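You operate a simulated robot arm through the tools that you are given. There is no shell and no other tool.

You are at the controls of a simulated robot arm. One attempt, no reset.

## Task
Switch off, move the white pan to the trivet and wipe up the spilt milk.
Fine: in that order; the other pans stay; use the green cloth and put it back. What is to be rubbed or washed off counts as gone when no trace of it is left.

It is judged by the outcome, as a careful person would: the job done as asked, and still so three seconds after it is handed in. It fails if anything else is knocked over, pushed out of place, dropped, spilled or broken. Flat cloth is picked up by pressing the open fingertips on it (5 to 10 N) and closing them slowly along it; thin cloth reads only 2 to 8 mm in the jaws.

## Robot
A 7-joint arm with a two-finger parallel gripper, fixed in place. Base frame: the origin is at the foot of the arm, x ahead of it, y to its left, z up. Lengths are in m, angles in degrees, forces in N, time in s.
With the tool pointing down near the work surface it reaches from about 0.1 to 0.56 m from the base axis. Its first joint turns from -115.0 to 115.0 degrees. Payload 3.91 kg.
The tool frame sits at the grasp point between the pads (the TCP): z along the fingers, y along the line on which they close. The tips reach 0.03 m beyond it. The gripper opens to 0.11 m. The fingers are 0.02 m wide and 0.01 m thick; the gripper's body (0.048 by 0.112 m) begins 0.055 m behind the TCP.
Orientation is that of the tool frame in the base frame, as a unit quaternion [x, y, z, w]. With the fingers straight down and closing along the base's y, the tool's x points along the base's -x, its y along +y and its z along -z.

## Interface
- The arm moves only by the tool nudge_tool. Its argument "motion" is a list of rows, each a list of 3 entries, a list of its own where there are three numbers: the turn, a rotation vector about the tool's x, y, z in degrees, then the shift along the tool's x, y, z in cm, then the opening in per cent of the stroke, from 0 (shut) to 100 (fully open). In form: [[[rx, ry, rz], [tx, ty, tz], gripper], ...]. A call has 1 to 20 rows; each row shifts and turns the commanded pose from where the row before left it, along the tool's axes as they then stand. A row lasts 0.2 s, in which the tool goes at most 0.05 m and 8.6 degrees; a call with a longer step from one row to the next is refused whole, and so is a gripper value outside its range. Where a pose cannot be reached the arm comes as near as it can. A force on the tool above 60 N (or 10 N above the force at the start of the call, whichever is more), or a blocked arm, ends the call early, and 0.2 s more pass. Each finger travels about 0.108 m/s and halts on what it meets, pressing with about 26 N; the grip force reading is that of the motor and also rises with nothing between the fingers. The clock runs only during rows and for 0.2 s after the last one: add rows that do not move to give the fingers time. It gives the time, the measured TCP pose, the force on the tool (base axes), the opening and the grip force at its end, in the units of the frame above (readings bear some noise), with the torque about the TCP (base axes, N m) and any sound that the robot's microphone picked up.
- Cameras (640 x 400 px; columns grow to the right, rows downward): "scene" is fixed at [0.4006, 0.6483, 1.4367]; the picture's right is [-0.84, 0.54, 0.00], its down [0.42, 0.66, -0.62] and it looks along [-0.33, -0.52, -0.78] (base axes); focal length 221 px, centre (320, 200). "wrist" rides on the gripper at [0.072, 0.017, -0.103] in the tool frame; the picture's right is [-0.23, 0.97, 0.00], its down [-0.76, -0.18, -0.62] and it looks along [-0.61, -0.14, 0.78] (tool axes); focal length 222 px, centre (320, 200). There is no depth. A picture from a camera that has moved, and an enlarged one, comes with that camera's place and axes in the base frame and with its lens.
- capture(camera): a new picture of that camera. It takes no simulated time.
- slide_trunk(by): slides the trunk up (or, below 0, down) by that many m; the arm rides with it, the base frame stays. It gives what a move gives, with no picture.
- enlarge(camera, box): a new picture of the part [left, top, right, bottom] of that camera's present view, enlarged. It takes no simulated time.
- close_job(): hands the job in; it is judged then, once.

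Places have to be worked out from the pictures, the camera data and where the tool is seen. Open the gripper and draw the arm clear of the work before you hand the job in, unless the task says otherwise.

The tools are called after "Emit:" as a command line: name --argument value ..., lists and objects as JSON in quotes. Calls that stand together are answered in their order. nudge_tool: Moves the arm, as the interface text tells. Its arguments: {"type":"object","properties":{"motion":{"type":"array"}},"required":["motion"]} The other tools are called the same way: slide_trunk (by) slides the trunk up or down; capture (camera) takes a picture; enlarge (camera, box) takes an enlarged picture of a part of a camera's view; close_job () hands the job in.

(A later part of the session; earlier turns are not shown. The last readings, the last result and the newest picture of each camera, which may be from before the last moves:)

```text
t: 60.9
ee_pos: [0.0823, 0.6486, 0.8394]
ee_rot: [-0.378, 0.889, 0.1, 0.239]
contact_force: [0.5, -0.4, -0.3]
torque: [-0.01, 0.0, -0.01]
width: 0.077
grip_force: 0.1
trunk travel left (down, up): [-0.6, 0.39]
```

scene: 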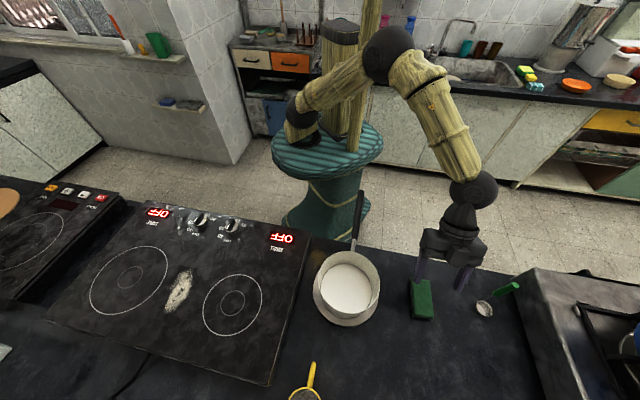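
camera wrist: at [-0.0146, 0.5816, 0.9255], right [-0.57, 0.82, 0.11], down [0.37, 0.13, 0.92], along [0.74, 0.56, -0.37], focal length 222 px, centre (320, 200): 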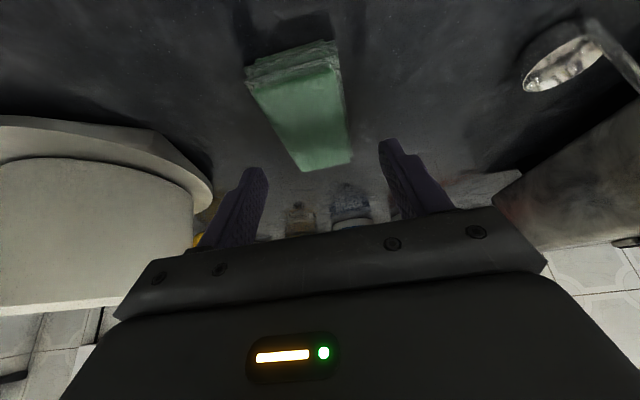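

Still free at tip height ~0.808. I probe another 4 mm.

Emit:
nudge_tool --motion '[[[0, 0, 0], [0.05, 0, 0.087], 70], [[0, 0, 0], [0.05, 0, 0.087], 70], [[0, 0, 0], [0.05, 0, 0.087], 70], [[0, 0, 0], [0.05, 0, 0.087], 70], [[0, 0, 0], [0, 0, 0], 70]]'

Emit:
enlarge --camera "wrist" --box '[200, 20, 440, 240]'

Emit:
enlarge --camera "scene" --box '[390, 250, 480, 340]'

```text
t: 62.1
ee_pos: [0.0813, 0.6495, 0.8358]
ee_rot: [-0.378, 0.889, 0.1, 0.238]
contact_force: [0.4, 0.6, -0.1]
torque: [-0.02, 0.02, -0.02]
width: 0.0768
grip_force: 0.2
trunk travel left (down, up): [-0.6, 0.39]
```

```text
1.82 times, centred on (320, 130) of wrist
camera zoom: at [-0.0103, 0.5797, 0.889], right [-0.57, 0.82, 0.11], down [0.37, 0.13, 0.92], along [0.74, 0.56, -0.37], focal length 404 px, centre (320, 327)
```

zoom: 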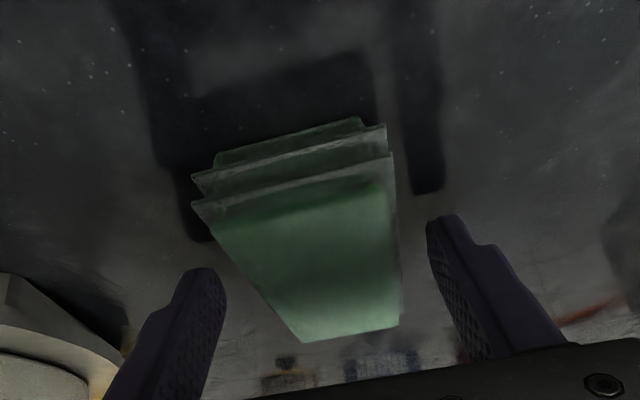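

```text
4.44 times, centred on (435, 295) of scene
camera zoom: at [0.4006, 0.6483, 1.4367], right [-0.84, 0.54, 0.0], down [0.42, 0.66, -0.62], along [-0.33, -0.52, -0.78], focal length 982 px, centre (-191, -222)
```

zoom: 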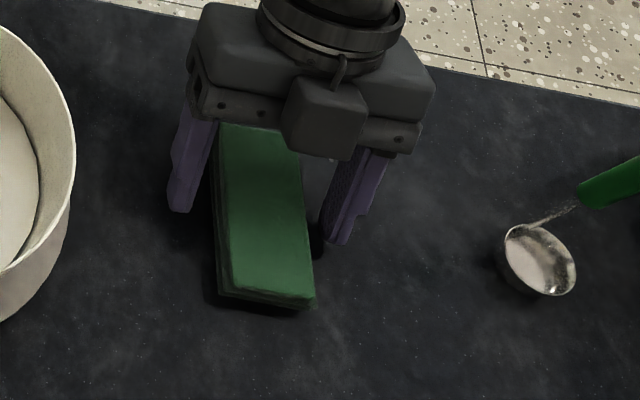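

The finger's shadow shows a few mm left to the counter; the cloth is now centred between the fingers. I probe down further.

Emit:
nudge_tool --motion '[[[0, 0, 0], [0.05, 0, 0.087], 70], [[0, 0, 0], [0.05, 0, 0.087], 70], [[0, 0, 0], [0.05, 0, 0.087], 70], [[0, 0, 0], [0.05, 0, 0.087], 70], [[0, 0, 0], [0.05, 0, 0.087], 70], [[0, 0, 0], [0, 0, 0], 70]]'

Emit:
enlarge --camera "wrist" --box '[200, 20, 440, 240]'

```text
t: 63.5
ee_pos: [0.0815, 0.6494, 0.8298]
ee_rot: [-0.378, 0.889, 0.101, 0.239]
contact_force: [-0.5, -0.1, 5.9]
torque: [-0.11, -0.19, -0.06]
width: 0.0773
grip_force: 0.1
trunk travel left (down, up): [-0.6, 0.39]
```

```text
1.82 times, centred on (320, 130) of wrist
camera zoom: at [-0.0092, 0.58, 0.8844], right [-0.57, 0.82, 0.11], down [0.37, 0.13, 0.92], along [0.74, 0.56, -0.37], focal length 404 px, centre (320, 327)
```

zoom: 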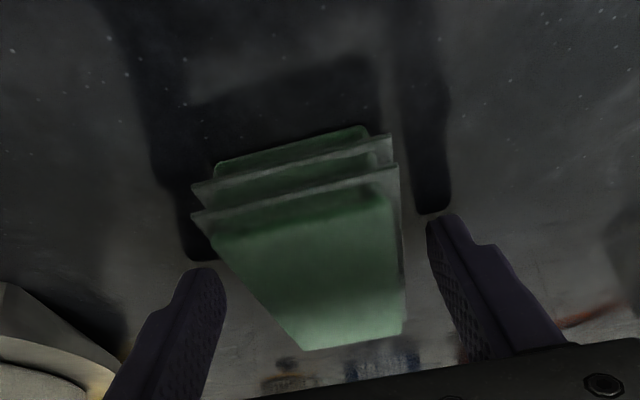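

Contact with the counter: tips at z ≈ 0.80, so the stack is about 2.5 cm high. I ease up 1.5 mm and close slowly on the cloth's sides.

Emit:
nudge_tool --motion '[[[0, 0, 0], [-0.1, 0, -0.17], 70], [[0, 0, 0], [0, 0, 0], 60], [[0, 0, 0], [0, 0, 0], 52], [[0, 0, 0], [0, 0, 0], 46], [[0, 0, 0], [0, 0, 0], 42], [[0, 0, 0], [0, 0, 0], 38], [[0, 0, 0], [0, 0, 0], 34], [[0, 0, 0], [0, 0, 0], 30], [[0, 0, 0], [0, 0, 0], 30]]'

Emit:
enlarge --camera "wrist" --box '[200, 20, 440, 240]'

Emit:
enlarge --camera "scene" --box '[390, 250, 480, 340]'

```text
t: 65.5
ee_pos: [0.0823, 0.6502, 0.8322]
ee_rot: [-0.378, 0.889, 0.1, 0.238]
contact_force: [0.2, -0.9, 0.6]
torque: [-0.04, 0.01, -0.01]
width: 0.0471
grip_force: 26.4
trunk travel left (down, up): [-0.6, 0.39]
```

```text
1.82 times, centred on (320, 130) of wrist
camera zoom: at [-0.01, 0.5801, 0.8855], right [-0.57, 0.82, 0.11], down [0.37, 0.13, 0.92], along [0.74, 0.56, -0.37], focal length 404 px, centre (320, 327)
```

zoom: 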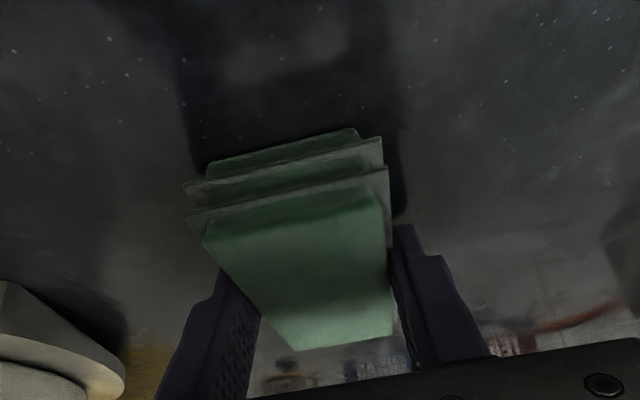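

```text
4.44 times, centred on (435, 295) of scene
camera zoom: at [0.4006, 0.6483, 1.4367], right [-0.84, 0.54, 0.0], down [0.42, 0.66, -0.62], along [-0.33, -0.52, -0.78], focal length 982 px, centre (-191, -222)
```

zoom: 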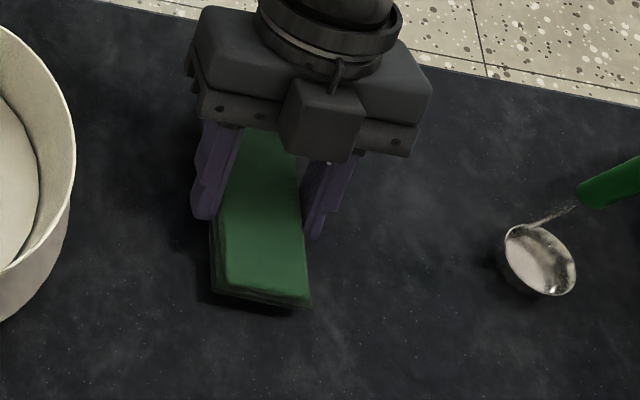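

The cloth is held at 47 mm width with 26 N. I note this pose, (0.082, 0.650, 0.832), for putting it back, and lift it.

Emit:
nudge_tool --motion '[[[0, 0, 0], [-0.25, 0, -0.43], 25], [[0, 0, 0], [-0.5, 0, -0.87], 25], [[0, 0, 0], [-1, 0, -1.73], 25], [[0, 0, 0], [-1.5, 0, -2.6], 25], [[0, 0, 0], [-1.5, 0, -2.6], 25], [[0, 0, 0], [-1.0, 0, -1.73], 25], [[0, 0, 0], [0, 0, 0], 25]]'

Emit:
capture --camera "wrist"

Emit:
capture --camera "scene"

```text
t: 67.1
ee_pos: [0.0833, 0.6481, 0.9457]
ee_rot: [-0.378, 0.889, 0.101, 0.238]
contact_force: [0.1, -0.9, -0.5]
torque: [0.01, 0.01, 0.02]
width: 0.0472
grip_force: 25.9
trunk travel left (down, up): [-0.6, 0.39]
```

```text
taken
camera wrist: at [-0.009, 0.5788, 0.9994], right [-0.57, 0.82, 0.11], down [0.37, 0.13, 0.92], along [0.74, 0.56, -0.37], focal length 222 px, centre (320, 200)
```

wrist: 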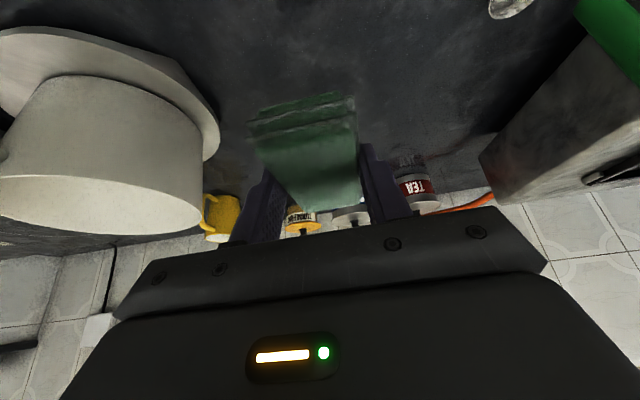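

```text
taken
```

scene: 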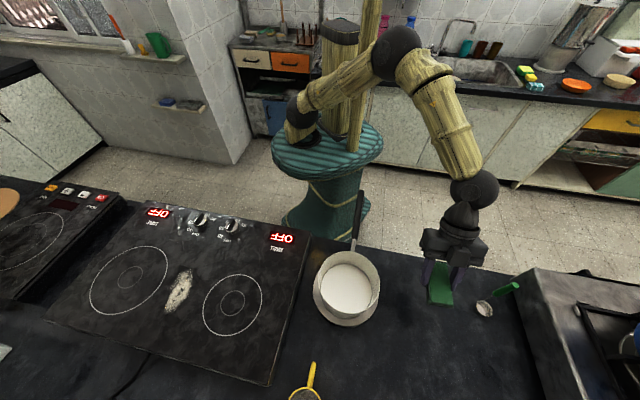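

The cloth is lifted and keeps its shape. I raise it to clear the pan and draw it in slightly before swinging over to the spill.

Emit:
nudge_tool --motion '[[[0, 0, 0], [-1.42, 0, -2.45], 25], [[0, 0, 0], [-1.42, 0, -2.45], 25], [[0, 0, 0], [-1.42, 0, -2.45], 25], [[0, 0, 0], [1.84, -1.58, -1.06], 25], [[0, 0, 0], [1.84, -1.58, -1.06], 25], [[0, 0, 0], [0, 0, 0], 25]]'

```text
t: 68.5
ee_pos: [0.077, 0.596, 1.0324]
ee_rot: [-0.378, 0.889, 0.101, 0.239]
contact_force: [-0.5, 0.3, -0.5]
torque: [-0.01, 0.0, 0.01]
width: 0.047
grip_force: 25.7
trunk travel left (down, up): [-0.6, 0.39]
```

The cloth is at a safe height at radius 0.60. I swing it round the base axis from 83° to 27° azimuth while turning the tool to point radially outward.

Emit:
nudge_tool --motion '[[[0.68, 0, 1.18], [-2.1, -3.42, 1.21], 25], [[0.68, 0, 1.18], [-1.96, -3.52, 1.13], 25], [[0.68, 0, 1.18], [-1.82, -3.62, 1.05], 25], [[0.68, 0, 1.18], [-1.67, -3.72, 0.97], 25], [[0.68, 0, 1.18], [-1.52, -3.8, 0.88], 25], [[0.68, 0, 1.18], [-1.37, -3.88, 0.79], 25], [[0.68, 0, 1.18], [-1.22, -3.95, 0.7], 25], [[0.68, 0, 1.18], [-1.06, -4.01, 0.61], 25], [[0.68, 0, 1.18], [-0.9, -4.06, 0.52], 25], [[0.68, 0, 1.18], [-0.73, -4.1, 0.42], 25], [[0.68, 0, 1.18], [-0.57, -4.14, 0.33], 25], [[0.68, 0, 1.18], [-0.4, -4.17, 0.23], 25], [[0.68, 0, 1.18], [-0.24, -4.18, 0.14], 25], [[0.68, 0, 1.18], [-0.07, -4.19, 0.04], 25], [[0, 0, 0], [0, 0, 0], 25], [[0, 0, 0], [0, 0, 0], 25]]'

Emit:
capture --camera "wrist"

Emit:
capture --camera "scene"

```text
t: 71.9
ee_pos: [0.5396, 0.2767, 1.0315]
ee_rot: [-0.226, 0.939, 0.061, 0.252]
contact_force: [-0.2, -0.2, -0.8]
torque: [-0.01, 0.0, 0.0]
width: 0.0471
grip_force: 25.9
trunk travel left (down, up): [-0.6, 0.39]
```

```text
taken
camera wrist: at [0.43, 0.241, 1.0857], right [-0.27, 0.96, 0.11], down [0.39, 0.0, 0.92], along [0.88, 0.29, -0.37], focal length 222 px, centre (320, 200)
```

wrist: 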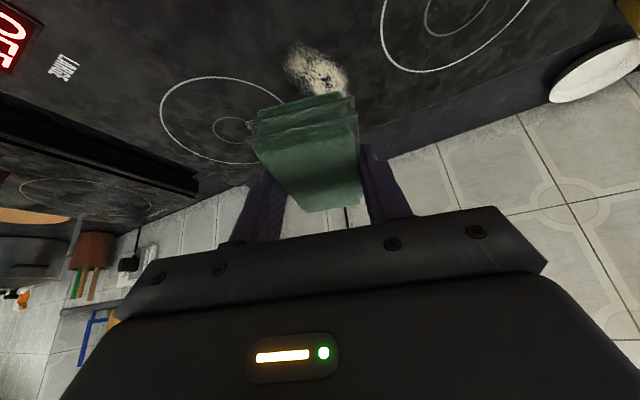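

```text
taken
```

scene: 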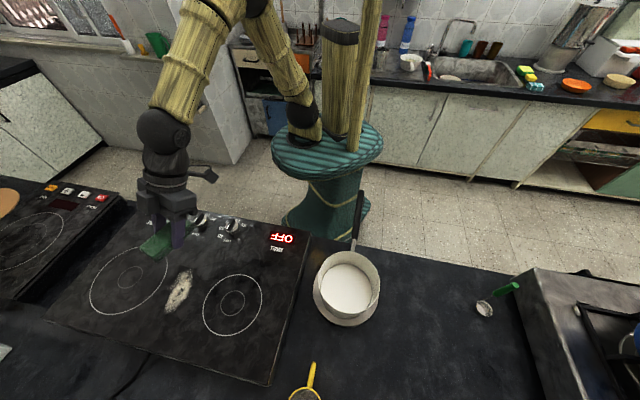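

The cloth hangs beside the spill, yaw 27°, tilt 30°. The spill centre is about (0.61, 0.316), extending ±5.5 cm radially and ±3 cm sideways; I place the cloth over the inner half, off to its left side, and come down to 2-3 cm above the hob.

Emit:
nudge_tool --motion '[[[0, 0, 0], [-1.73, 2.65, 1.0], 25], [[0, 0, 0], [-1.73, 2.65, 1.0], 25], [[0, 0, 0], [1.5, 0, 2.6], 25], [[0, 0, 0], [1.5, 0, 2.6], 25], [[0, 0, 0], [1.5, 0, 2.6], 25], [[0, 0, 0], [1.25, 0, 2.17], 25], [[0, 0, 0], [0, 0, 0], 25]]'

Emit:
capture --camera "wrist"

Emit:
enlarge --camera "scene" --box '[100, 190, 300, 340]'

```text
t: 73.5
ee_pos: [0.5485, 0.3441, 0.9176]
ee_rot: [-0.226, 0.939, 0.06, 0.252]
contact_force: [0.9, 0.3, -0.4]
torque: [0.0, 0.0, 0.0]
width: 0.0469
grip_force: 25.9
trunk travel left (down, up): [-0.6, 0.39]
```

```text
taken
camera wrist: at [0.4403, 0.3083, 0.9715], right [-0.27, 0.96, 0.11], down [0.39, 0.0, 0.92], along [0.88, 0.29, -0.37], focal length 222 px, centre (320, 200)
```

wrist: 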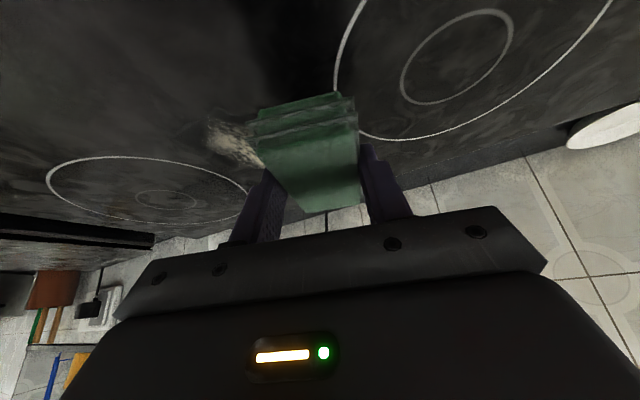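

```text
2.67 times, centred on (200, 265) of scene
camera zoom: at [0.4006, 0.6483, 1.4367], right [-0.84, 0.54, 0.0], down [0.42, 0.66, -0.62], along [-0.33, -0.52, -0.78], focal length 589 px, centre (640, 27)
```

zoom: 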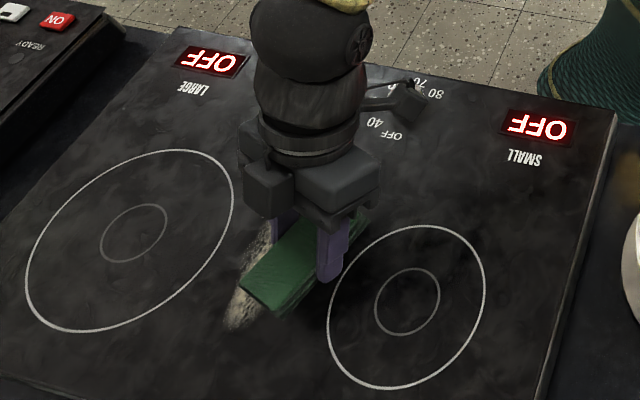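

The cloth is just left of the spill, about 2 cm above the hob. I lower it 1.5 cm and then in 1 mm steps to feel the surface.

Emit:
nudge_tool --motion '[[[0, 0, 0], [0.4, 0, 0.69], 25], [[0, 0, 0], [0.35, 0, 0.61], 25], [[0, 0, 0], [0.05, 0, 0.087], 25], [[0, 0, 0], [0.05, 0, 0.087], 25], [[0, 0, 0], [0.05, 0, 0.087], 25], [[0, 0, 0], [0.05, 0, 0.087], 25], [[0, 0, 0], [0.05, 0, 0.087], 25], [[0, 0, 0], [0, 0, 0], 25]]'

```text
t: 75.3
ee_pos: [0.5525, 0.341, 0.8953]
ee_rot: [-0.226, 0.939, 0.061, 0.252]
contact_force: [0.4, 0.2, 0.2]
torque: [0.0, 0.05, -0.04]
width: 0.0472
grip_force: 26.0
trunk travel left (down, up): [-0.6, 0.39]
```

No contact yet at z 0.895. I continue in 1 mm steps.

Emit:
nudge_tool --motion '[[[0, 0, 0], [0.05, 0, 0.087], 25], [[0, 0, 0], [0.05, 0, 0.087], 25], [[0, 0, 0], [0.05, 0, 0.087], 25], [[0, 0, 0], [0.05, 0, 0.087], 25], [[0, 0, 0], [0, 0, 0], 25]]'

Emit:
enlarge --camera "wrist" --box '[180, 60, 420, 220]'

```text
t: 76.5
ee_pos: [0.5499, 0.3414, 0.8921]
ee_rot: [-0.226, 0.939, 0.06, 0.251]
contact_force: [-0.2, 0.8, -1.3]
torque: [0.02, 0.04, -0.01]
width: 0.047
grip_force: 26.3
trunk travel left (down, up): [-0.6, 0.39]
```

```text
2.50 times, centred on (300, 140) of wrist
camera zoom: at [0.4409, 0.3058, 0.9464], right [-0.27, 0.96, 0.11], down [0.39, 0.0, 0.92], along [0.88, 0.29, -0.37], focal length 555 px, centre (370, 350)
```

zoom: 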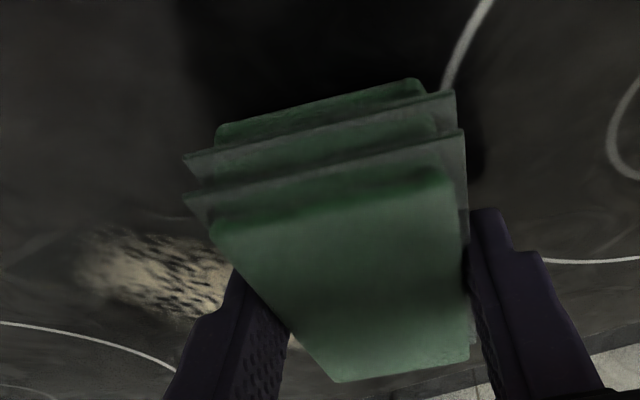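

Still above the surface. I go on stepping down.

Emit:
nudge_tool --motion '[[[0, 0, 0], [0.05, 0, 0.087], 25], [[0, 0, 0], [0.05, 0, 0.087], 25], [[0, 0, 0], [0.05, 0, 0.087], 25], [[0, 0, 0], [0.05, 0, 0.087], 25], [[0, 0, 0], [0, 0, 0], 25]]'

```text
t: 77.7
ee_pos: [0.552, 0.3424, 0.8901]
ee_rot: [-0.226, 0.939, 0.061, 0.252]
contact_force: [-2.8, -0.5, 6.3]
torque: [-0.05, 0.17, -0.06]
width: 0.0475
grip_force: 25.4
trunk travel left (down, up): [-0.6, 0.39]
```

Contact at z 0.890 with about 6 N. I now sweep the cloth sideways across the inner half of the spill.

Emit:
nudge_tool --motion '[[[0, 0, 0], [0, -0.6, 0], 25], [[0, 0, 0], [0, -1, 0], 25], [[0, 0, 0], [0, -1, 0], 25], [[0, 0, 0], [0, -1, 0], 25], [[0, 0, 0], [0, -1, 0], 25], [[0, 0, 0], [0, -1, 0], 25], [[0, 0, 0], [0, -1, 0], 25], [[0, 0, 0], [0, -1, 0], 25], [[0, 0, 0], [0, -1, 0], 25], [[0, 0, 0], [0, -1, 0], 25], [[0, 0, 0], [0, -1, 0], 25], [[0, 0, 0], [0, -0.6, 0], 25], [[0, 0, 0], [0, 0, 0], 25]]'

Emit:
enlarge --camera "wrist" --box '[180, 20, 460, 220]'

Emit:
enlarge --camera "scene" --box '[100, 190, 300, 340]'

```text
t: 80.5
ee_pos: [0.6027, 0.242, 0.8901]
ee_rot: [-0.226, 0.939, 0.059, 0.251]
contact_force: [-0.5, 1.5, 4.4]
torque: [0.13, -0.19, 0.04]
width: 0.0468
grip_force: 26.1
trunk travel left (down, up): [-0.6, 0.39]
```

```text
2.00 times, centred on (320, 120) of wrist
camera zoom: at [0.4921, 0.2064, 0.9433], right [-0.27, 0.96, 0.11], down [0.39, 0.0, 0.92], along [0.88, 0.29, -0.37], focal length 444 px, centre (320, 360)
```

zoom: 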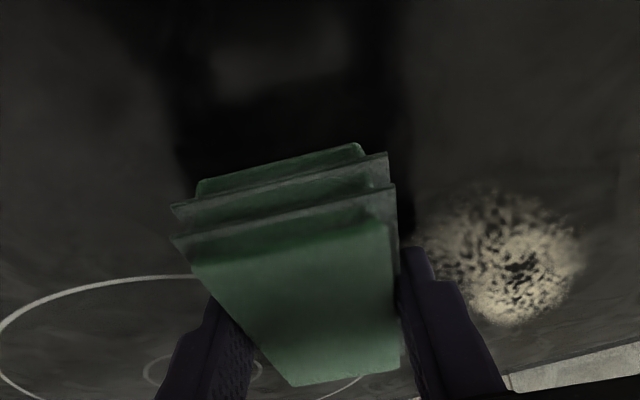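

```text
2.67 times, centred on (200, 265) of scene
camera zoom: at [0.4006, 0.6483, 1.4367], right [-0.84, 0.54, 0.0], down [0.42, 0.66, -0.62], along [-0.33, -0.52, -0.78], focal length 589 px, centre (640, 27)
```

zoom: 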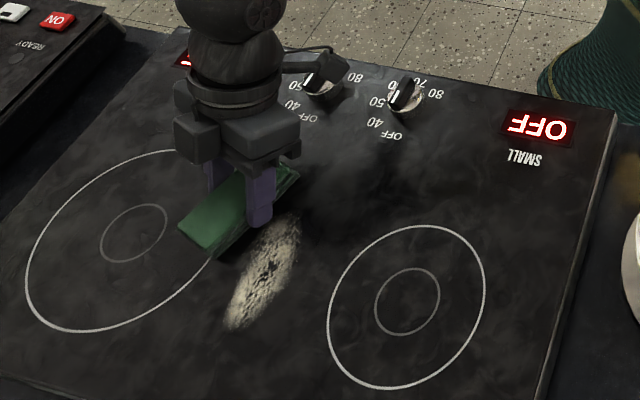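

The sweep thinned the near part, but one pass isn't enough. I press slightly more (another 0.5 mm) and sweep back across.

Emit:
nudge_tool --motion '[[[0, 0, 0], [0.025, 0, 0.045], 25], [[0, 0, 0], [0, 0.7, 0], 25], [[0, 0, 0], [0, 0.7, 0], 25], [[0, 0, 0], [0, 0.7, 0], 25], [[0, 0, 0], [0, 0.7, 0], 25], [[0, 0, 0], [0, 0.7, 0], 25], [[0, 0, 0], [0, 0.7, 0], 25], [[0, 0, 0], [0, 0.7, 0], 25], [[0, 0, 0], [0, 0.7, 0], 25], [[0, 0, 0], [0, 0.7, 0], 25], [[0, 0, 0], [0, 0.7, 0], 25], [[0, 0, 0], [0, 0.7, 0], 25], [[0, 0, 0], [0, 0.7, 0], 25], [[0, 0, 0], [0, 0.7, 0], 25], [[0, 0, 0], [0, 0.7, 0], 25], [[0, 0, 0], [0, 0.7, 0], 25], [[0, 0, 0], [0, 0.5, 0], 25], [[0, 0, 0], [0, 0, 0], 25]]'

Emit:
enlarge --camera "wrist" --box '[140, 20, 460, 220]'

Emit:
enlarge --camera "scene" --box '[100, 190, 300, 340]'

```text
t: 84.3
ee_pos: [0.5522, 0.3398, 0.8889]
ee_rot: [-0.225, 0.939, 0.06, 0.252]
contact_force: [2.6, -4.6, 12.9]
torque: [-0.14, -0.04, -0.06]
width: 0.0471
grip_force: 25.8
trunk travel left (down, up): [-0.6, 0.39]
```

```text
2.00 times, centred on (300, 120) of wrist
camera zoom: at [0.4422, 0.3034, 0.9428], right [-0.27, 0.96, 0.11], down [0.39, 0.0, 0.92], along [0.88, 0.29, -0.37], focal length 444 px, centre (360, 360)
```

zoom: 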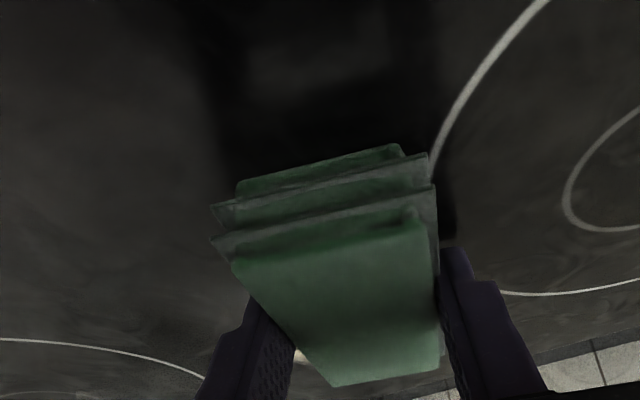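

```text
2.67 times, centred on (200, 265) of scene
camera zoom: at [0.4006, 0.6483, 1.4367], right [-0.84, 0.54, 0.0], down [0.42, 0.66, -0.62], along [-0.33, -0.52, -0.78], focal length 589 px, centre (640, 27)
```

zoom: 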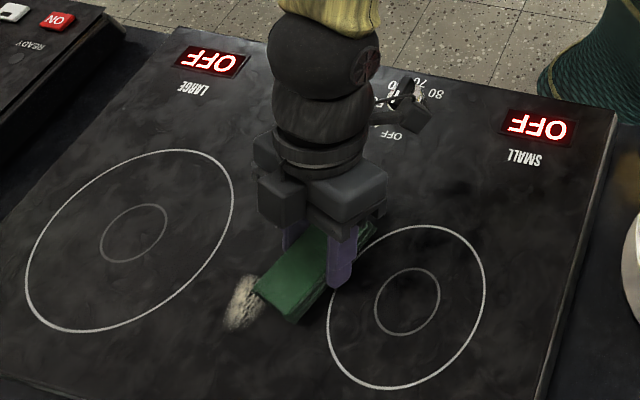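

With about 13 N the inner part came perfectly clean. I lift 1 cm, move 5.5 cm further out, and come down again for the outer half.

Emit:
nudge_tool --motion '[[[0, 0, 0], [-0.5, 0, -0.87], 25], [[0, 0, 0], [-2.38, 0, 1.375], 25], [[0, 0, 0], [-2.38, 0, 1.375], 25], [[0, 0, 0], [0, 0, 0], 25], [[0, 0, 0], [0.25, 0, 0.43], 25], [[0, 0, 0], [0.15, 0, 0.26], 25], [[0, 0, 0], [0, 0, 0], 25]]'

Emit:
enlarge --camera "scene" --box '[100, 190, 300, 340]'

Emit:
capture --camera "wrist"

```text
t: 85.9
ee_pos: [0.6011, 0.3657, 0.8916]
ee_rot: [-0.227, 0.939, 0.062, 0.252]
contact_force: [0.3, 0.9, -0.1]
torque: [0.0, -0.03, 0.0]
width: 0.0468
grip_force: 26.3
trunk travel left (down, up): [-0.6, 0.39]
```

```text
2.67 times, centred on (200, 265) of scene
camera zoom: at [0.4006, 0.6483, 1.4367], right [-0.84, 0.54, 0.0], down [0.42, 0.66, -0.62], along [-0.33, -0.52, -0.78], focal length 589 px, centre (640, 27)
```

zoom: 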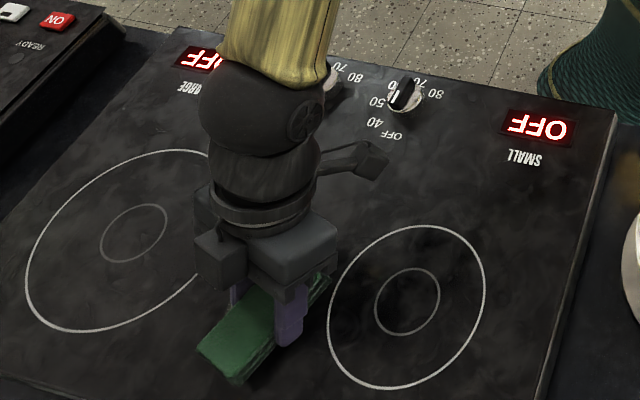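

```text
taken
camera wrist: at [0.4908, 0.3289, 0.9449], right [-0.27, 0.96, 0.11], down [0.39, 0.0, 0.92], along [0.88, 0.29, -0.37], focal length 222 px, centre (320, 200)
```

wrist: 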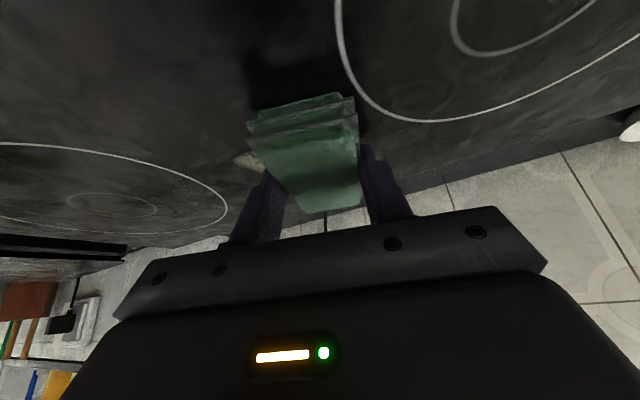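

The cloth is beside the outer remnant, just off the surface. I lower in 1 mm steps to the pressing force.

Emit:
nudge_tool --motion '[[[0, 0, 0], [0.05, 0, 0.087], 25], [[0, 0, 0], [0.05, 0, 0.087], 25], [[0, 0, 0], [0.025, 0, 0.045], 25], [[0, 0, 0], [0, 0, 0], 25]]'

```text
t: 86.9
ee_pos: [0.6003, 0.365, 0.8894]
ee_rot: [-0.226, 0.939, 0.061, 0.253]
contact_force: [1.6, 0.9, 8.4]
torque: [-0.06, 0.05, 0.01]
width: 0.0472
grip_force: 25.8
trunk travel left (down, up): [-0.6, 0.39]
```

Pressing with 8 N now; I add 0.4 mm and sweep sideways across the outer part.

Emit:
nudge_tool --motion '[[[0, 0, 0], [0.02, 0, 0.035], 25], [[0, 0, 0], [0, -0.7, 0], 25], [[0, 0, 0], [0, -0.7, 0], 25], [[0, 0, 0], [0, -0.7, 0], 25], [[0, 0, 0], [0, -0.7, 0], 25], [[0, 0, 0], [0, -0.7, 0], 25], [[0, 0, 0], [0, -0.7, 0], 25], [[0, 0, 0], [0, -0.7, 0], 25], [[0, 0, 0], [0, -0.7, 0], 25], [[0, 0, 0], [0, -0.7, 0], 25], [[0, 0, 0], [0, -0.7, 0], 25], [[0, 0, 0], [0, -0.7, 0], 25], [[0, 0, 0], [0, -0.7, 0], 25], [[0, 0, 0], [0, -0.7, 0], 25], [[0, 0, 0], [0, -0.7, 0], 25], [[0, 0, 0], [0, -0.7, 0], 25], [[0, 0, 0], [0, 0, 0], 25]]'

Emit:
enlarge --camera "scene" --box '[100, 190, 300, 340]'

Emit:
capture --camera "wrist"

```text
t: 90.5
ee_pos: [0.6496, 0.2703, 0.8892]
ee_rot: [-0.226, 0.939, 0.06, 0.254]
contact_force: [-3.2, 5.3, 17.8]
torque: [0.17, 0.11, 0.12]
width: 0.0471
grip_force: 25.4
trunk travel left (down, up): [-0.6, 0.39]
```

```text
2.67 times, centred on (200, 265) of scene
camera zoom: at [0.4006, 0.6483, 1.4367], right [-0.84, 0.54, 0.0], down [0.42, 0.66, -0.62], along [-0.33, -0.52, -0.78], focal length 589 px, centre (640, 27)
```

zoom: 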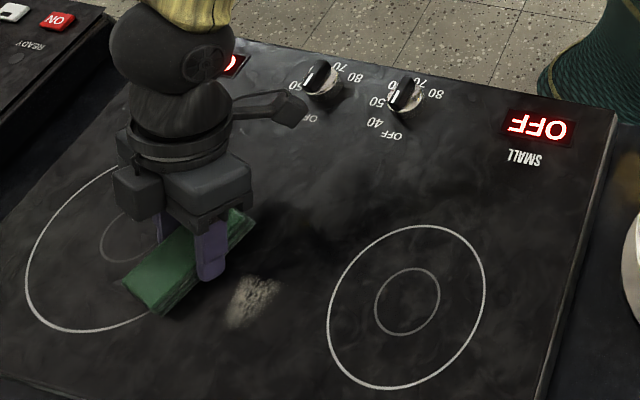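

```text
taken
camera wrist: at [0.5398, 0.2341, 0.9423], right [-0.27, 0.96, 0.11], down [0.39, 0.0, 0.92], along [0.88, 0.29, -0.37], focal length 222 px, centre (320, 200)
```

wrist: 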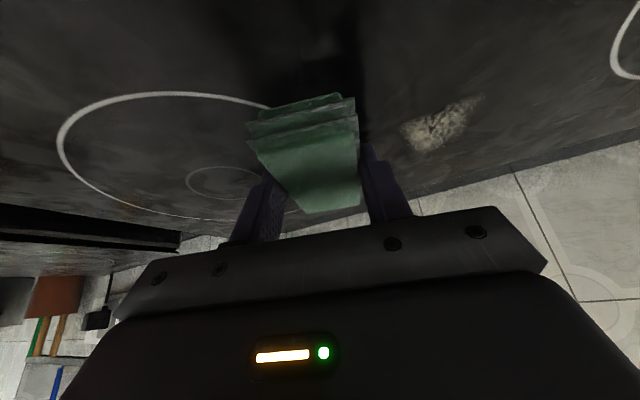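

The outer patch is much fainter. I sweep back across with the same pressure.

Emit:
nudge_tool --motion '[[[0, 0, 0], [0, 0.6, 0], 25], [[0, 0, 0], [0, 0.6, 0], 25], [[0, 0, 0], [0, 0.6, 0], 25], [[0, 0, 0], [0, 0.6, 0], 25], [[0, 0, 0], [0, 0.6, 0], 25], [[0, 0, 0], [0, 0.6, 0], 25], [[0, 0, 0], [0, 0.6, 0], 25], [[0, 0, 0], [0, 0.6, 0], 25], [[0, 0, 0], [0, 0.6, 0], 25], [[0, 0, 0], [0, 0.6, 0], 25], [[0, 0, 0], [0, 0.6, 0], 25], [[0, 0, 0], [0, 0.6, 0], 25], [[0, 0, 0], [0, 0.6, 0], 25], [[0, 0, 0], [0, 0.6, 0], 25], [[0, 0, 0], [0, 0.6, 0], 25], [[0, 0, 0], [0, 0.6, 0], 25], [[0, 0, 0], [0, 0.6, 0], 25], [[0, 0, 0], [0, 0.6, 0], 25], [[0, 0, 0], [0, 0, 0], 25]]'

Emit:
enlarge --camera "scene" --box '[100, 190, 300, 340]'

Emit:
capture --camera "wrist"

```text
t: 94.5
ee_pos: [0.5994, 0.3675, 0.8886]
ee_rot: [-0.225, 0.939, 0.061, 0.252]
contact_force: [0.6, -7.4, 12.3]
torque: [-0.31, -0.18, -0.09]
width: 0.0472
grip_force: 26.0
trunk travel left (down, up): [-0.6, 0.39]
```

```text
2.67 times, centred on (200, 265) of scene
camera zoom: at [0.4006, 0.6483, 1.4367], right [-0.84, 0.54, 0.0], down [0.42, 0.66, -0.62], along [-0.33, -0.52, -0.78], focal length 589 px, centre (640, 27)
```

zoom: 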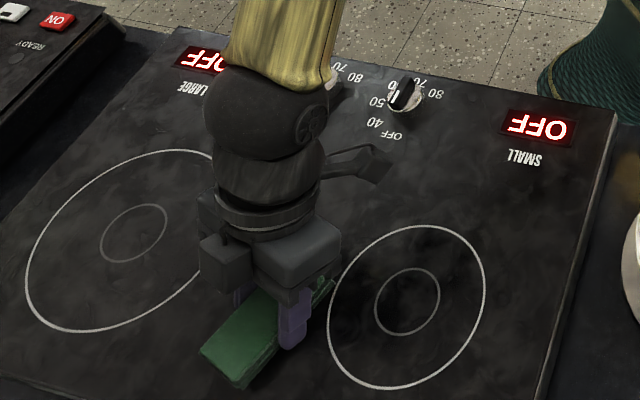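

```text
taken
camera wrist: at [0.4894, 0.332, 0.9424], right [-0.27, 0.96, 0.11], down [0.39, 0.0, 0.92], along [0.88, 0.29, -0.37], focal length 222 px, centre (320, 200)
```

wrist: 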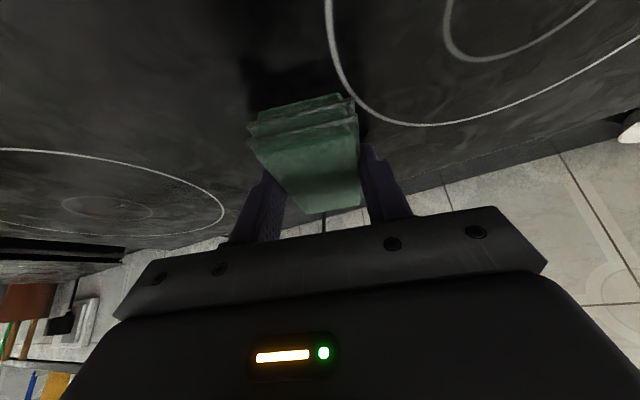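

No trace visible beside the cloth any more. For thoroughness I sweep once more across, then lift to inspect the whole area.

Emit:
nudge_tool --motion '[[[0, 0, 0], [0, -0.7, 0], 25], [[0, 0, 0], [0, -0.7, 0], 25], [[0, 0, 0], [0, -0.7, 0], 25], [[0, 0, 0], [0, -0.7, 0], 25], [[0, 0, 0], [0, -0.7, 0], 25], [[0, 0, 0], [0, -0.7, 0], 25], [[0, 0, 0], [0, -0.7, 0], 25], [[0, 0, 0], [0, -0.7, 0], 25], [[0, 0, 0], [0, -0.7, 0], 25], [[0, 0, 0], [0, -0.7, 0], 25], [[0, 0, 0], [0, -0.7, 0], 25], [[0, 0, 0], [0, -0.7, 0], 25], [[0, 0, 0], [0, -0.7, 0], 25], [[0, 0, 0], [0, -0.7, 0], 25], [[0, 0, 0], [0, -0.7, 0], 25], [[0, 0, 0], [-0.5, 0, -0.87], 25], [[0, 0, 0], [-1, 0, -1.73], 25], [[0, 0, 0], [-1.5, 0, -2.6], 25], [[0, 0, 0], [0, 0, 0], 25]]'

Emit:
enlarge --camera "scene" --box '[130, 250, 270, 350]'

Emit:
capture --camera "wrist"

```text
t: 98.5
ee_pos: [0.6493, 0.2752, 0.9457]
ee_rot: [-0.227, 0.939, 0.06, 0.251]
contact_force: [0.7, -0.3, -0.5]
torque: [0.03, 0.02, -0.02]
width: 0.0472
grip_force: 26.1
trunk travel left (down, up): [-0.6, 0.39]
```

```text
4.00 times, centred on (200, 300) of scene
camera zoom: at [0.4006, 0.6483, 1.4367], right [-0.84, 0.54, 0.0], down [0.42, 0.66, -0.62], along [-0.33, -0.52, -0.78], focal length 884 px, centre (800, -200)
```

zoom: 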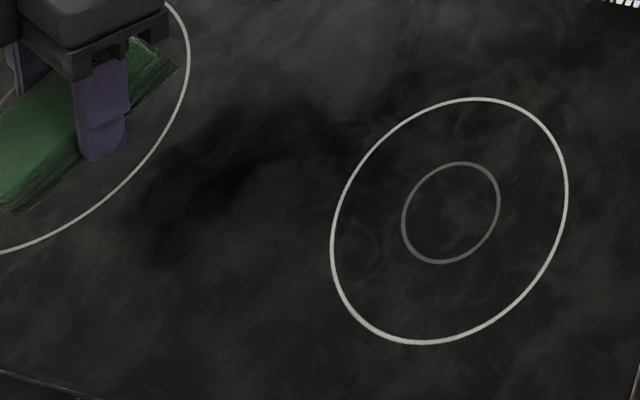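

```text
taken
camera wrist: at [0.5388, 0.2394, 0.9995], right [-0.27, 0.96, 0.11], down [0.39, 0.0, 0.92], along [0.88, 0.29, -0.37], focal length 222 px, centre (320, 200)
```

wrist: 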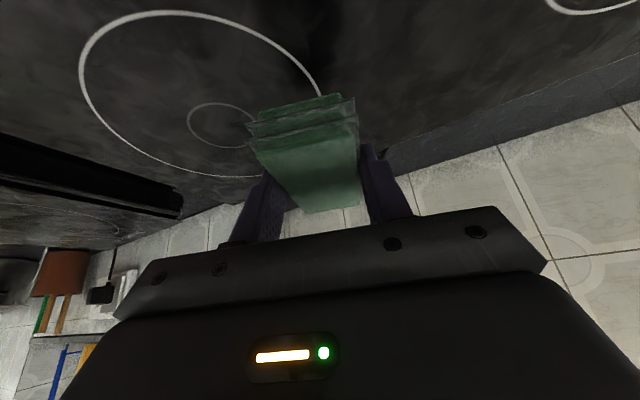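

The hob looks clean. I zoom in tightly on where the spill was, in both cameras, to look for faint traces.

Emit:
enlarge --camera "scene" --box '[150, 260, 210, 320]'

Emit:
enlarge --camera "wrist" --box '[340, 30, 520, 170]'

```text
6.67 times, centred on (180, 290) of scene
camera zoom: at [0.4006, 0.6483, 1.4367], right [-0.84, 0.54, 0.0], down [0.42, 0.66, -0.62], along [-0.33, -0.52, -0.78], focal length 1473 px, centre (1253, -400)
```

zoom: 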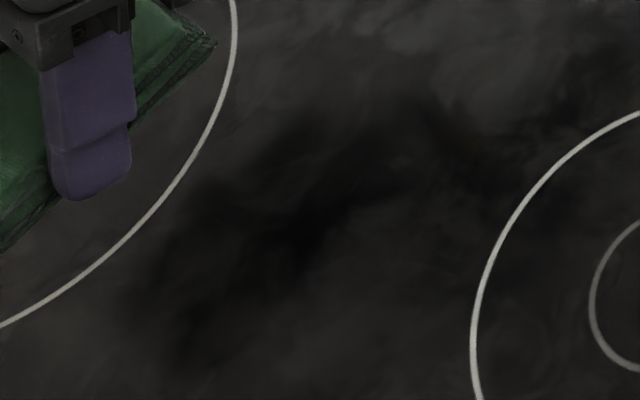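

```text
2.86 times, centred on (430, 100) of wrist
camera zoom: at [0.5388, 0.2394, 0.9995], right [-0.27, 0.96, 0.11], down [0.39, 0.0, 0.92], along [0.88, 0.29, -0.37], focal length 635 px, centre (6, 486)
```

zoom: 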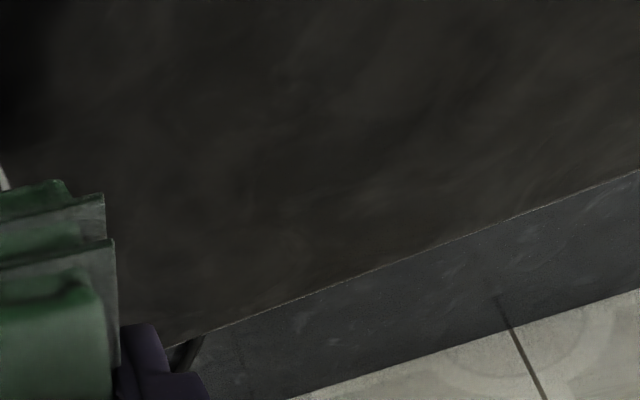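

Both views show no trace. To be sure about the near end, which got fewer strokes, I make one more pass over the inner half: move in and lower to contact.

Emit:
nudge_tool --motion '[[[0, 0, 0], [2.04, 0, -1.18], 25], [[0, 0, 0], [2.04, 0, -1.18], 25], [[0, 0, 0], [1.0, 0, 1.73], 25], [[0, 0, 0], [1.0, 0, 1.73], 25], [[0, 0, 0], [0.6, 0, 1.04], 25], [[0, 0, 0], [0, 0, 0], 25], [[0, 0, 0], [0.05, 0, 0.087], 25], [[0, 0, 0], [0.05, 0, 0.087], 25], [[0, 0, 0], [0, 0, 0], 25]]'

```text
t: 100.5
ee_pos: [0.6068, 0.2532, 0.894]
ee_rot: [-0.226, 0.939, 0.061, 0.252]
contact_force: [-0.1, 0.0, -0.7]
torque: [0.01, -0.01, 0.03]
width: 0.0471
grip_force: 26.1
trunk travel left (down, up): [-0.6, 0.39]
```

Not touching yet at z 0.894; stepping down to contact.

Emit:
nudge_tool --motion '[[[0, 0, 0], [0.075, 0, 0.13], 25], [[0, 0, 0], [0.075, 0, 0.13], 25], [[0, 0, 0], [0.05, 0, 0.087], 25], [[0, 0, 0], [0.04, 0, 0.07], 25], [[0, 0, 0], [0, 0, 0], 25]]'

```text
t: 101.7
ee_pos: [0.605, 0.2524, 0.8887]
ee_rot: [-0.226, 0.939, 0.061, 0.253]
contact_force: [0.3, -0.1, 2.5]
torque: [0.08, -0.12, 0.0]
width: 0.0471
grip_force: 26.2
trunk travel left (down, up): [-0.6, 0.39]
```

Touching with 2.5 N. I add about 1 mm of press and sweep back over the inner half.

Emit:
nudge_tool --motion '[[[0, 0, 0], [0.05, 0, 0.087], 25], [[0, 0, 0], [0, 0.7, 0], 25], [[0, 0, 0], [0, 0.7, 0], 25], [[0, 0, 0], [0, 0.7, 0], 25], [[0, 0, 0], [0, 0.7, 0], 25], [[0, 0, 0], [0, 0.7, 0], 25], [[0, 0, 0], [0, 0.7, 0], 25], [[0, 0, 0], [0, 0.7, 0], 25], [[0, 0, 0], [0, 0.7, 0], 25], [[0, 0, 0], [0, 0.7, 0], 25], [[0, 0, 0], [0, 0.7, 0], 25], [[0, 0, 0], [0, 0.7, 0], 25], [[0, 0, 0], [0, 0.7, 0], 25], [[0, 0, 0], [0, 0.7, 0], 25], [[0, 0, 0], [0, 0.7, 0], 25], [[0, 0, 0], [0, 0.7, 0], 25], [[0, 0, 0], [0, 0.7, 0], 25], [[0, 0, 0], [0, 0, 0], 25]]'

Emit:
enlarge --camera "scene" --box '[100, 190, 300, 340]'

```text
t: 105.5
ee_pos: [0.5534, 0.3532, 0.8886]
ee_rot: [-0.227, 0.938, 0.062, 0.253]
contact_force: [-0.6, -8.5, 24.4]
torque: [-0.8, -0.41, 0.05]
width: 0.0474
grip_force: 25.7
trunk travel left (down, up): [-0.6, 0.39]
```

```text
2.67 times, centred on (200, 265) of scene
camera zoom: at [0.4006, 0.6483, 1.4367], right [-0.84, 0.54, 0.0], down [0.42, 0.66, -0.62], along [-0.33, -0.52, -0.78], focal length 589 px, centre (640, 27)
```

zoom: 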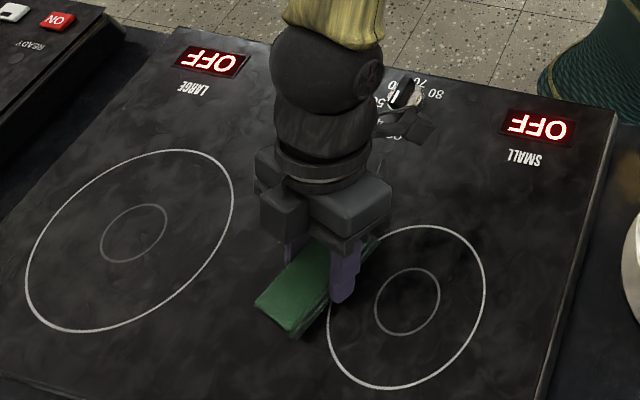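

The area is clean. Force rose to 24 N at the end of the stroke, so I lift straight off and check how the cloth sits in the grip.

Emit:
nudge_tool --motion '[[[0, 0, 0], [-0.5, 0, -0.87], 25], [[0, 0, 0], [-1.5, 0, -2.6], 25], [[0, 0, 0], [-1.5, 0, -2.6], 25], [[0, 0, 0], [-1.5, 0, -2.6], 25], [[0, 0, 0], [-1.5, 0, -2.6], 25], [[0, 0, 0], [0, 0, 0], 25], [[0, 0, 0], [0, 0, 0], 25]]'

Emit:
enlarge --camera "wrist" --box '[200, 20, 440, 240]'

Emit:
enlarge --camera "scene" --box '[100, 190, 300, 340]'

```text
t: 107.1
ee_pos: [0.5547, 0.3527, 1.0181]
ee_rot: [-0.227, 0.939, 0.061, 0.252]
contact_force: [-0.5, 0.3, -0.3]
torque: [-0.02, 0.0, -0.01]
width: 0.047
grip_force: 25.9
trunk travel left (down, up): [-0.6, 0.39]
```

```text
1.82 times, centred on (320, 130) of wrist
camera zoom: at [0.4445, 0.3172, 1.0713], right [-0.27, 0.96, 0.11], down [0.39, 0.0, 0.92], along [0.88, 0.29, -0.37], focal length 404 px, centre (320, 327)
```

zoom: 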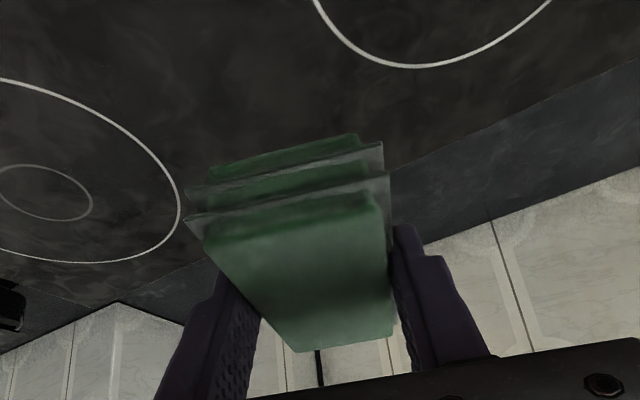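

```text
2.67 times, centred on (200, 265) of scene
camera zoom: at [0.4006, 0.6483, 1.4367], right [-0.84, 0.54, 0.0], down [0.42, 0.66, -0.62], along [-0.33, -0.52, -0.78], focal length 589 px, centre (640, 27)
```

zoom: 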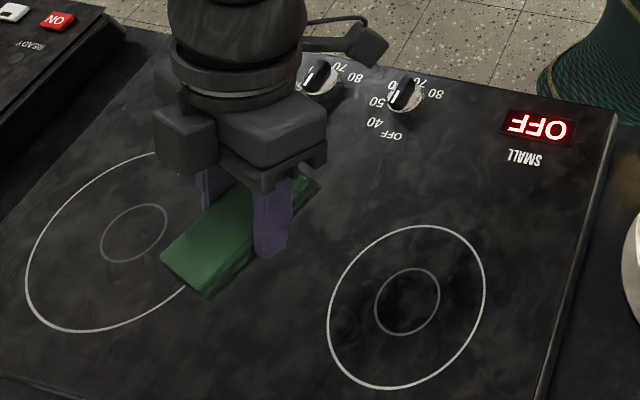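

The cloth sits in the fingers exactly as when picked up. I now carry it back: draw in, raise, and swing round to its old place.

Emit:
nudge_tool --motion '[[[0, 0, 0], [2.09, -0.26, -2.07], 25], [[0, 0, 0], [2.09, -0.26, -2.07], 25], [[-0.72, 0, -1.25], [0.39, 4.03, -0.23], 25], [[-0.72, 0, -1.25], [0.54, 4.0, -0.31], 25], [[-0.72, 0, -1.25], [0.68, 3.97, -0.4], 25], [[-0.72, 0, -1.25], [0.83, 3.94, -0.48], 25], [[-0.72, 0, -1.25], [0.97, 3.89, -0.56], 25], [[-0.72, 0, -1.25], [1.11, 3.84, -0.64], 25], [[-0.72, 0, -1.25], [1.25, 3.78, -0.72], 25], [[-0.72, 0, -1.25], [1.39, 3.72, -0.8], 25], [[-0.72, 0, -1.25], [1.53, 3.65, -0.88], 25], [[-0.72, 0, -1.25], [1.66, 3.57, -0.96], 25], [[-0.72, 0, -1.25], [1.79, 3.49, -1.03], 25], [[-0.72, 0, -1.25], [1.91, 3.39, -1.11], 25], [[-0.72, 0, -1.25], [2.04, 3.3, -1.18], 25], [[0, 0, 0], [0, 0, 0], 25], [[0, 0, 0], [0, 0, 0], 25]]'

Emit:
capture --camera "scene"

Emit:
enlarge --camera "scene" --box '[130, 240, 270, 350]'

```text
t: 110.7
ee_pos: [0.0838, 0.6049, 1.0337]
ee_rot: [-0.375, 0.89, 0.1, 0.239]
contact_force: [0.0, -0.5, -0.3]
torque: [0.0, 0.02, -0.01]
width: 0.0468
grip_force: 25.8
trunk travel left (down, up): [-0.6, 0.39]
```

```text
taken
```

scene: 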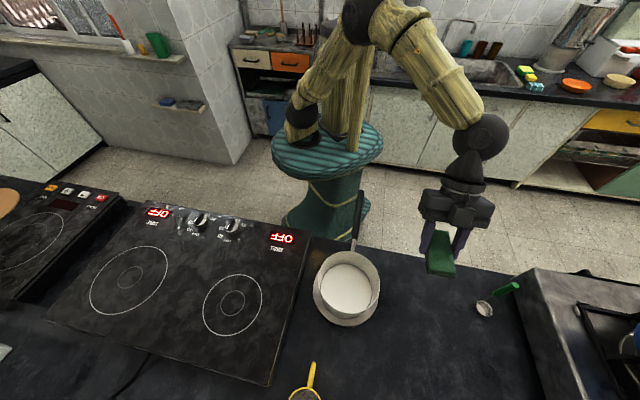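

```text
3.64 times, centred on (200, 295) of scene
camera zoom: at [0.4006, 0.6483, 1.4367], right [-0.84, 0.54, 0.0], down [0.42, 0.66, -0.62], along [-0.33, -0.52, -0.78], focal length 804 px, centre (756, -146)
```

zoom: 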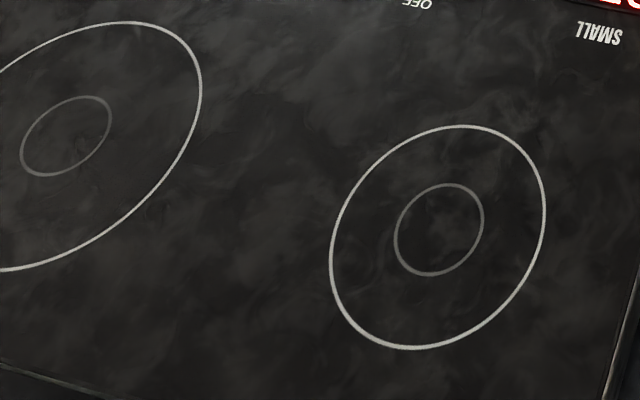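

The hob is spotless and both displays read OFF. I move out over the cloth's old place and lower it to about 2 cm above the counter.

Emit:
nudge_tool --motion '[[[-0.17, 0, -0.3], [-1.36, 1.63, 0.79], 25], [[0, 0, 0], [-1.36, 1.63, 0.79], 25], [[0, 0, 0], [1.8, 0, 3.12], 25], [[0, 0, 0], [1.8, 0, 3.12], 25], [[0, 0, 0], [1.8, 0, 3.12], 25], [[0, 0, 0], [1.8, 0, 3.12], 25], [[0, 0, 0], [1.6, 0, 2.77], 25], [[0, 0, 0], [0, 0, 0], 25], [[0, 0, 0], [0, 0, 0], 25]]'

Emit:
capture --camera "wrist"

Emit:
enlarge --camera "scene" --box '[385, 260, 465, 340]'

```text
t: 112.7
ee_pos: [0.0806, 0.6483, 0.8574]
ee_rot: [-0.379, 0.889, 0.101, 0.238]
contact_force: [-0.8, 0.5, -0.2]
torque: [-0.01, 0.04, 0.01]
width: 0.0472
grip_force: 26.2
trunk travel left (down, up): [-0.6, 0.39]
```

```text
taken
camera wrist: at [-0.0116, 0.5786, 0.9117], right [-0.57, 0.82, 0.11], down [0.37, 0.13, 0.92], along [0.74, 0.56, -0.37], focal length 222 px, centre (320, 200)
```

wrist: 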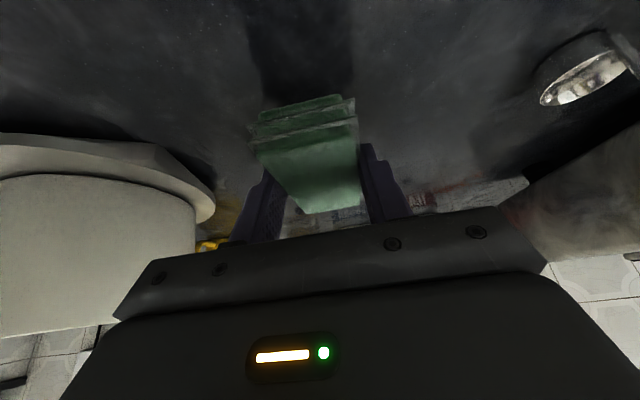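

```text
5.00 times, centred on (425, 300) of scene
camera zoom: at [0.4006, 0.6483, 1.4367], right [-0.84, 0.54, 0.0], down [0.42, 0.66, -0.62], along [-0.33, -0.52, -0.78], focal length 1105 px, centre (-205, -300)
```

zoom: 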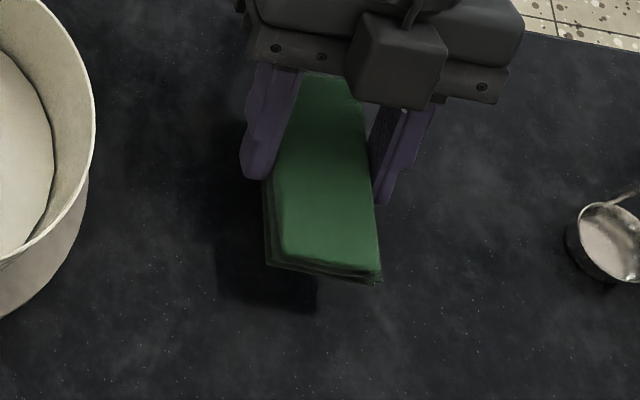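

The pose matches the pick-up point within 2 mm; since the fingers had pushed the cloth about 3 mm to the right-hand pan side when closing, I add that back, then lower to just above the counter.

Emit:
nudge_tool --motion '[[[0, 0, 0], [0, 0.3, 0], 25], [[0, 0, 0], [0.5, 0, 0.87], 25], [[0, 0, 0], [0.4, 0, 0.69], 25], [[0, 0, 0], [0.2, 0, 0.35], 25], [[0, 0, 0], [0, 0, 0], 25]]'

Emit:
enlarge --camera "scene" --box '[385, 260, 465, 340]'

```text
t: 113.9
ee_pos: [0.076, 0.6517, 0.8337]
ee_rot: [-0.379, 0.889, 0.1, 0.238]
contact_force: [-0.6, 0.8, -0.4]
torque: [0.01, 0.02, -0.02]
width: 0.0471
grip_force: 25.8
trunk travel left (down, up): [-0.6, 0.39]
```

```text
5.00 times, centred on (425, 300) of scene
camera zoom: at [0.4006, 0.6483, 1.4367], right [-0.84, 0.54, 0.0], down [0.42, 0.66, -0.62], along [-0.33, -0.52, -0.78], focal length 1105 px, centre (-205, -300)
```

zoom: 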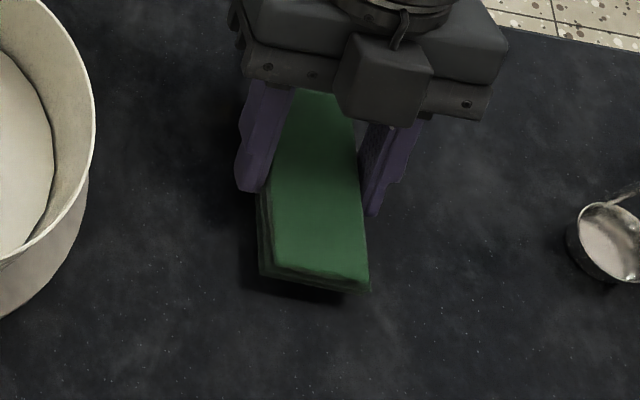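

Compared with the first picture the cloth lies about 3 mm too near the robot and 1-2 mm too far right. I correct and set it down in small steps.

Emit:
nudge_tool --motion '[[[0, 0, 0], [-0.26, -0.15, 0.15], 25], [[0, 0, 0], [0.05, 0, 0.087], 25], [[0, 0, 0], [0.05, 0, 0.087], 25], [[0, 0, 0], [0, 0, 0], 25]]'

```text
t: 114.9
ee_pos: [0.0793, 0.6511, 0.8321]
ee_rot: [-0.378, 0.889, 0.1, 0.238]
contact_force: [-0.8, 0.2, -0.2]
torque: [-0.01, 0.01, 0.02]
width: 0.047
grip_force: 25.6
trunk travel left (down, up): [-0.6, 0.39]
```

Not yet in contact at z 0.832; stepping on down.

Emit:
nudge_tool --motion '[[[0, 0, 0], [0.05, 0, 0.087], 25], [[0, 0, 0], [0.05, 0, 0.087], 25], [[0, 0, 0], [0, 0, 0], 25]]'

```text
t: 115.7
ee_pos: [0.0797, 0.6516, 0.8317]
ee_rot: [-0.379, 0.888, 0.102, 0.239]
contact_force: [0.2, -0.9, 3.6]
torque: [0.19, -0.13, -0.07]
width: 0.0472
grip_force: 25.6
trunk travel left (down, up): [-0.6, 0.39]
```

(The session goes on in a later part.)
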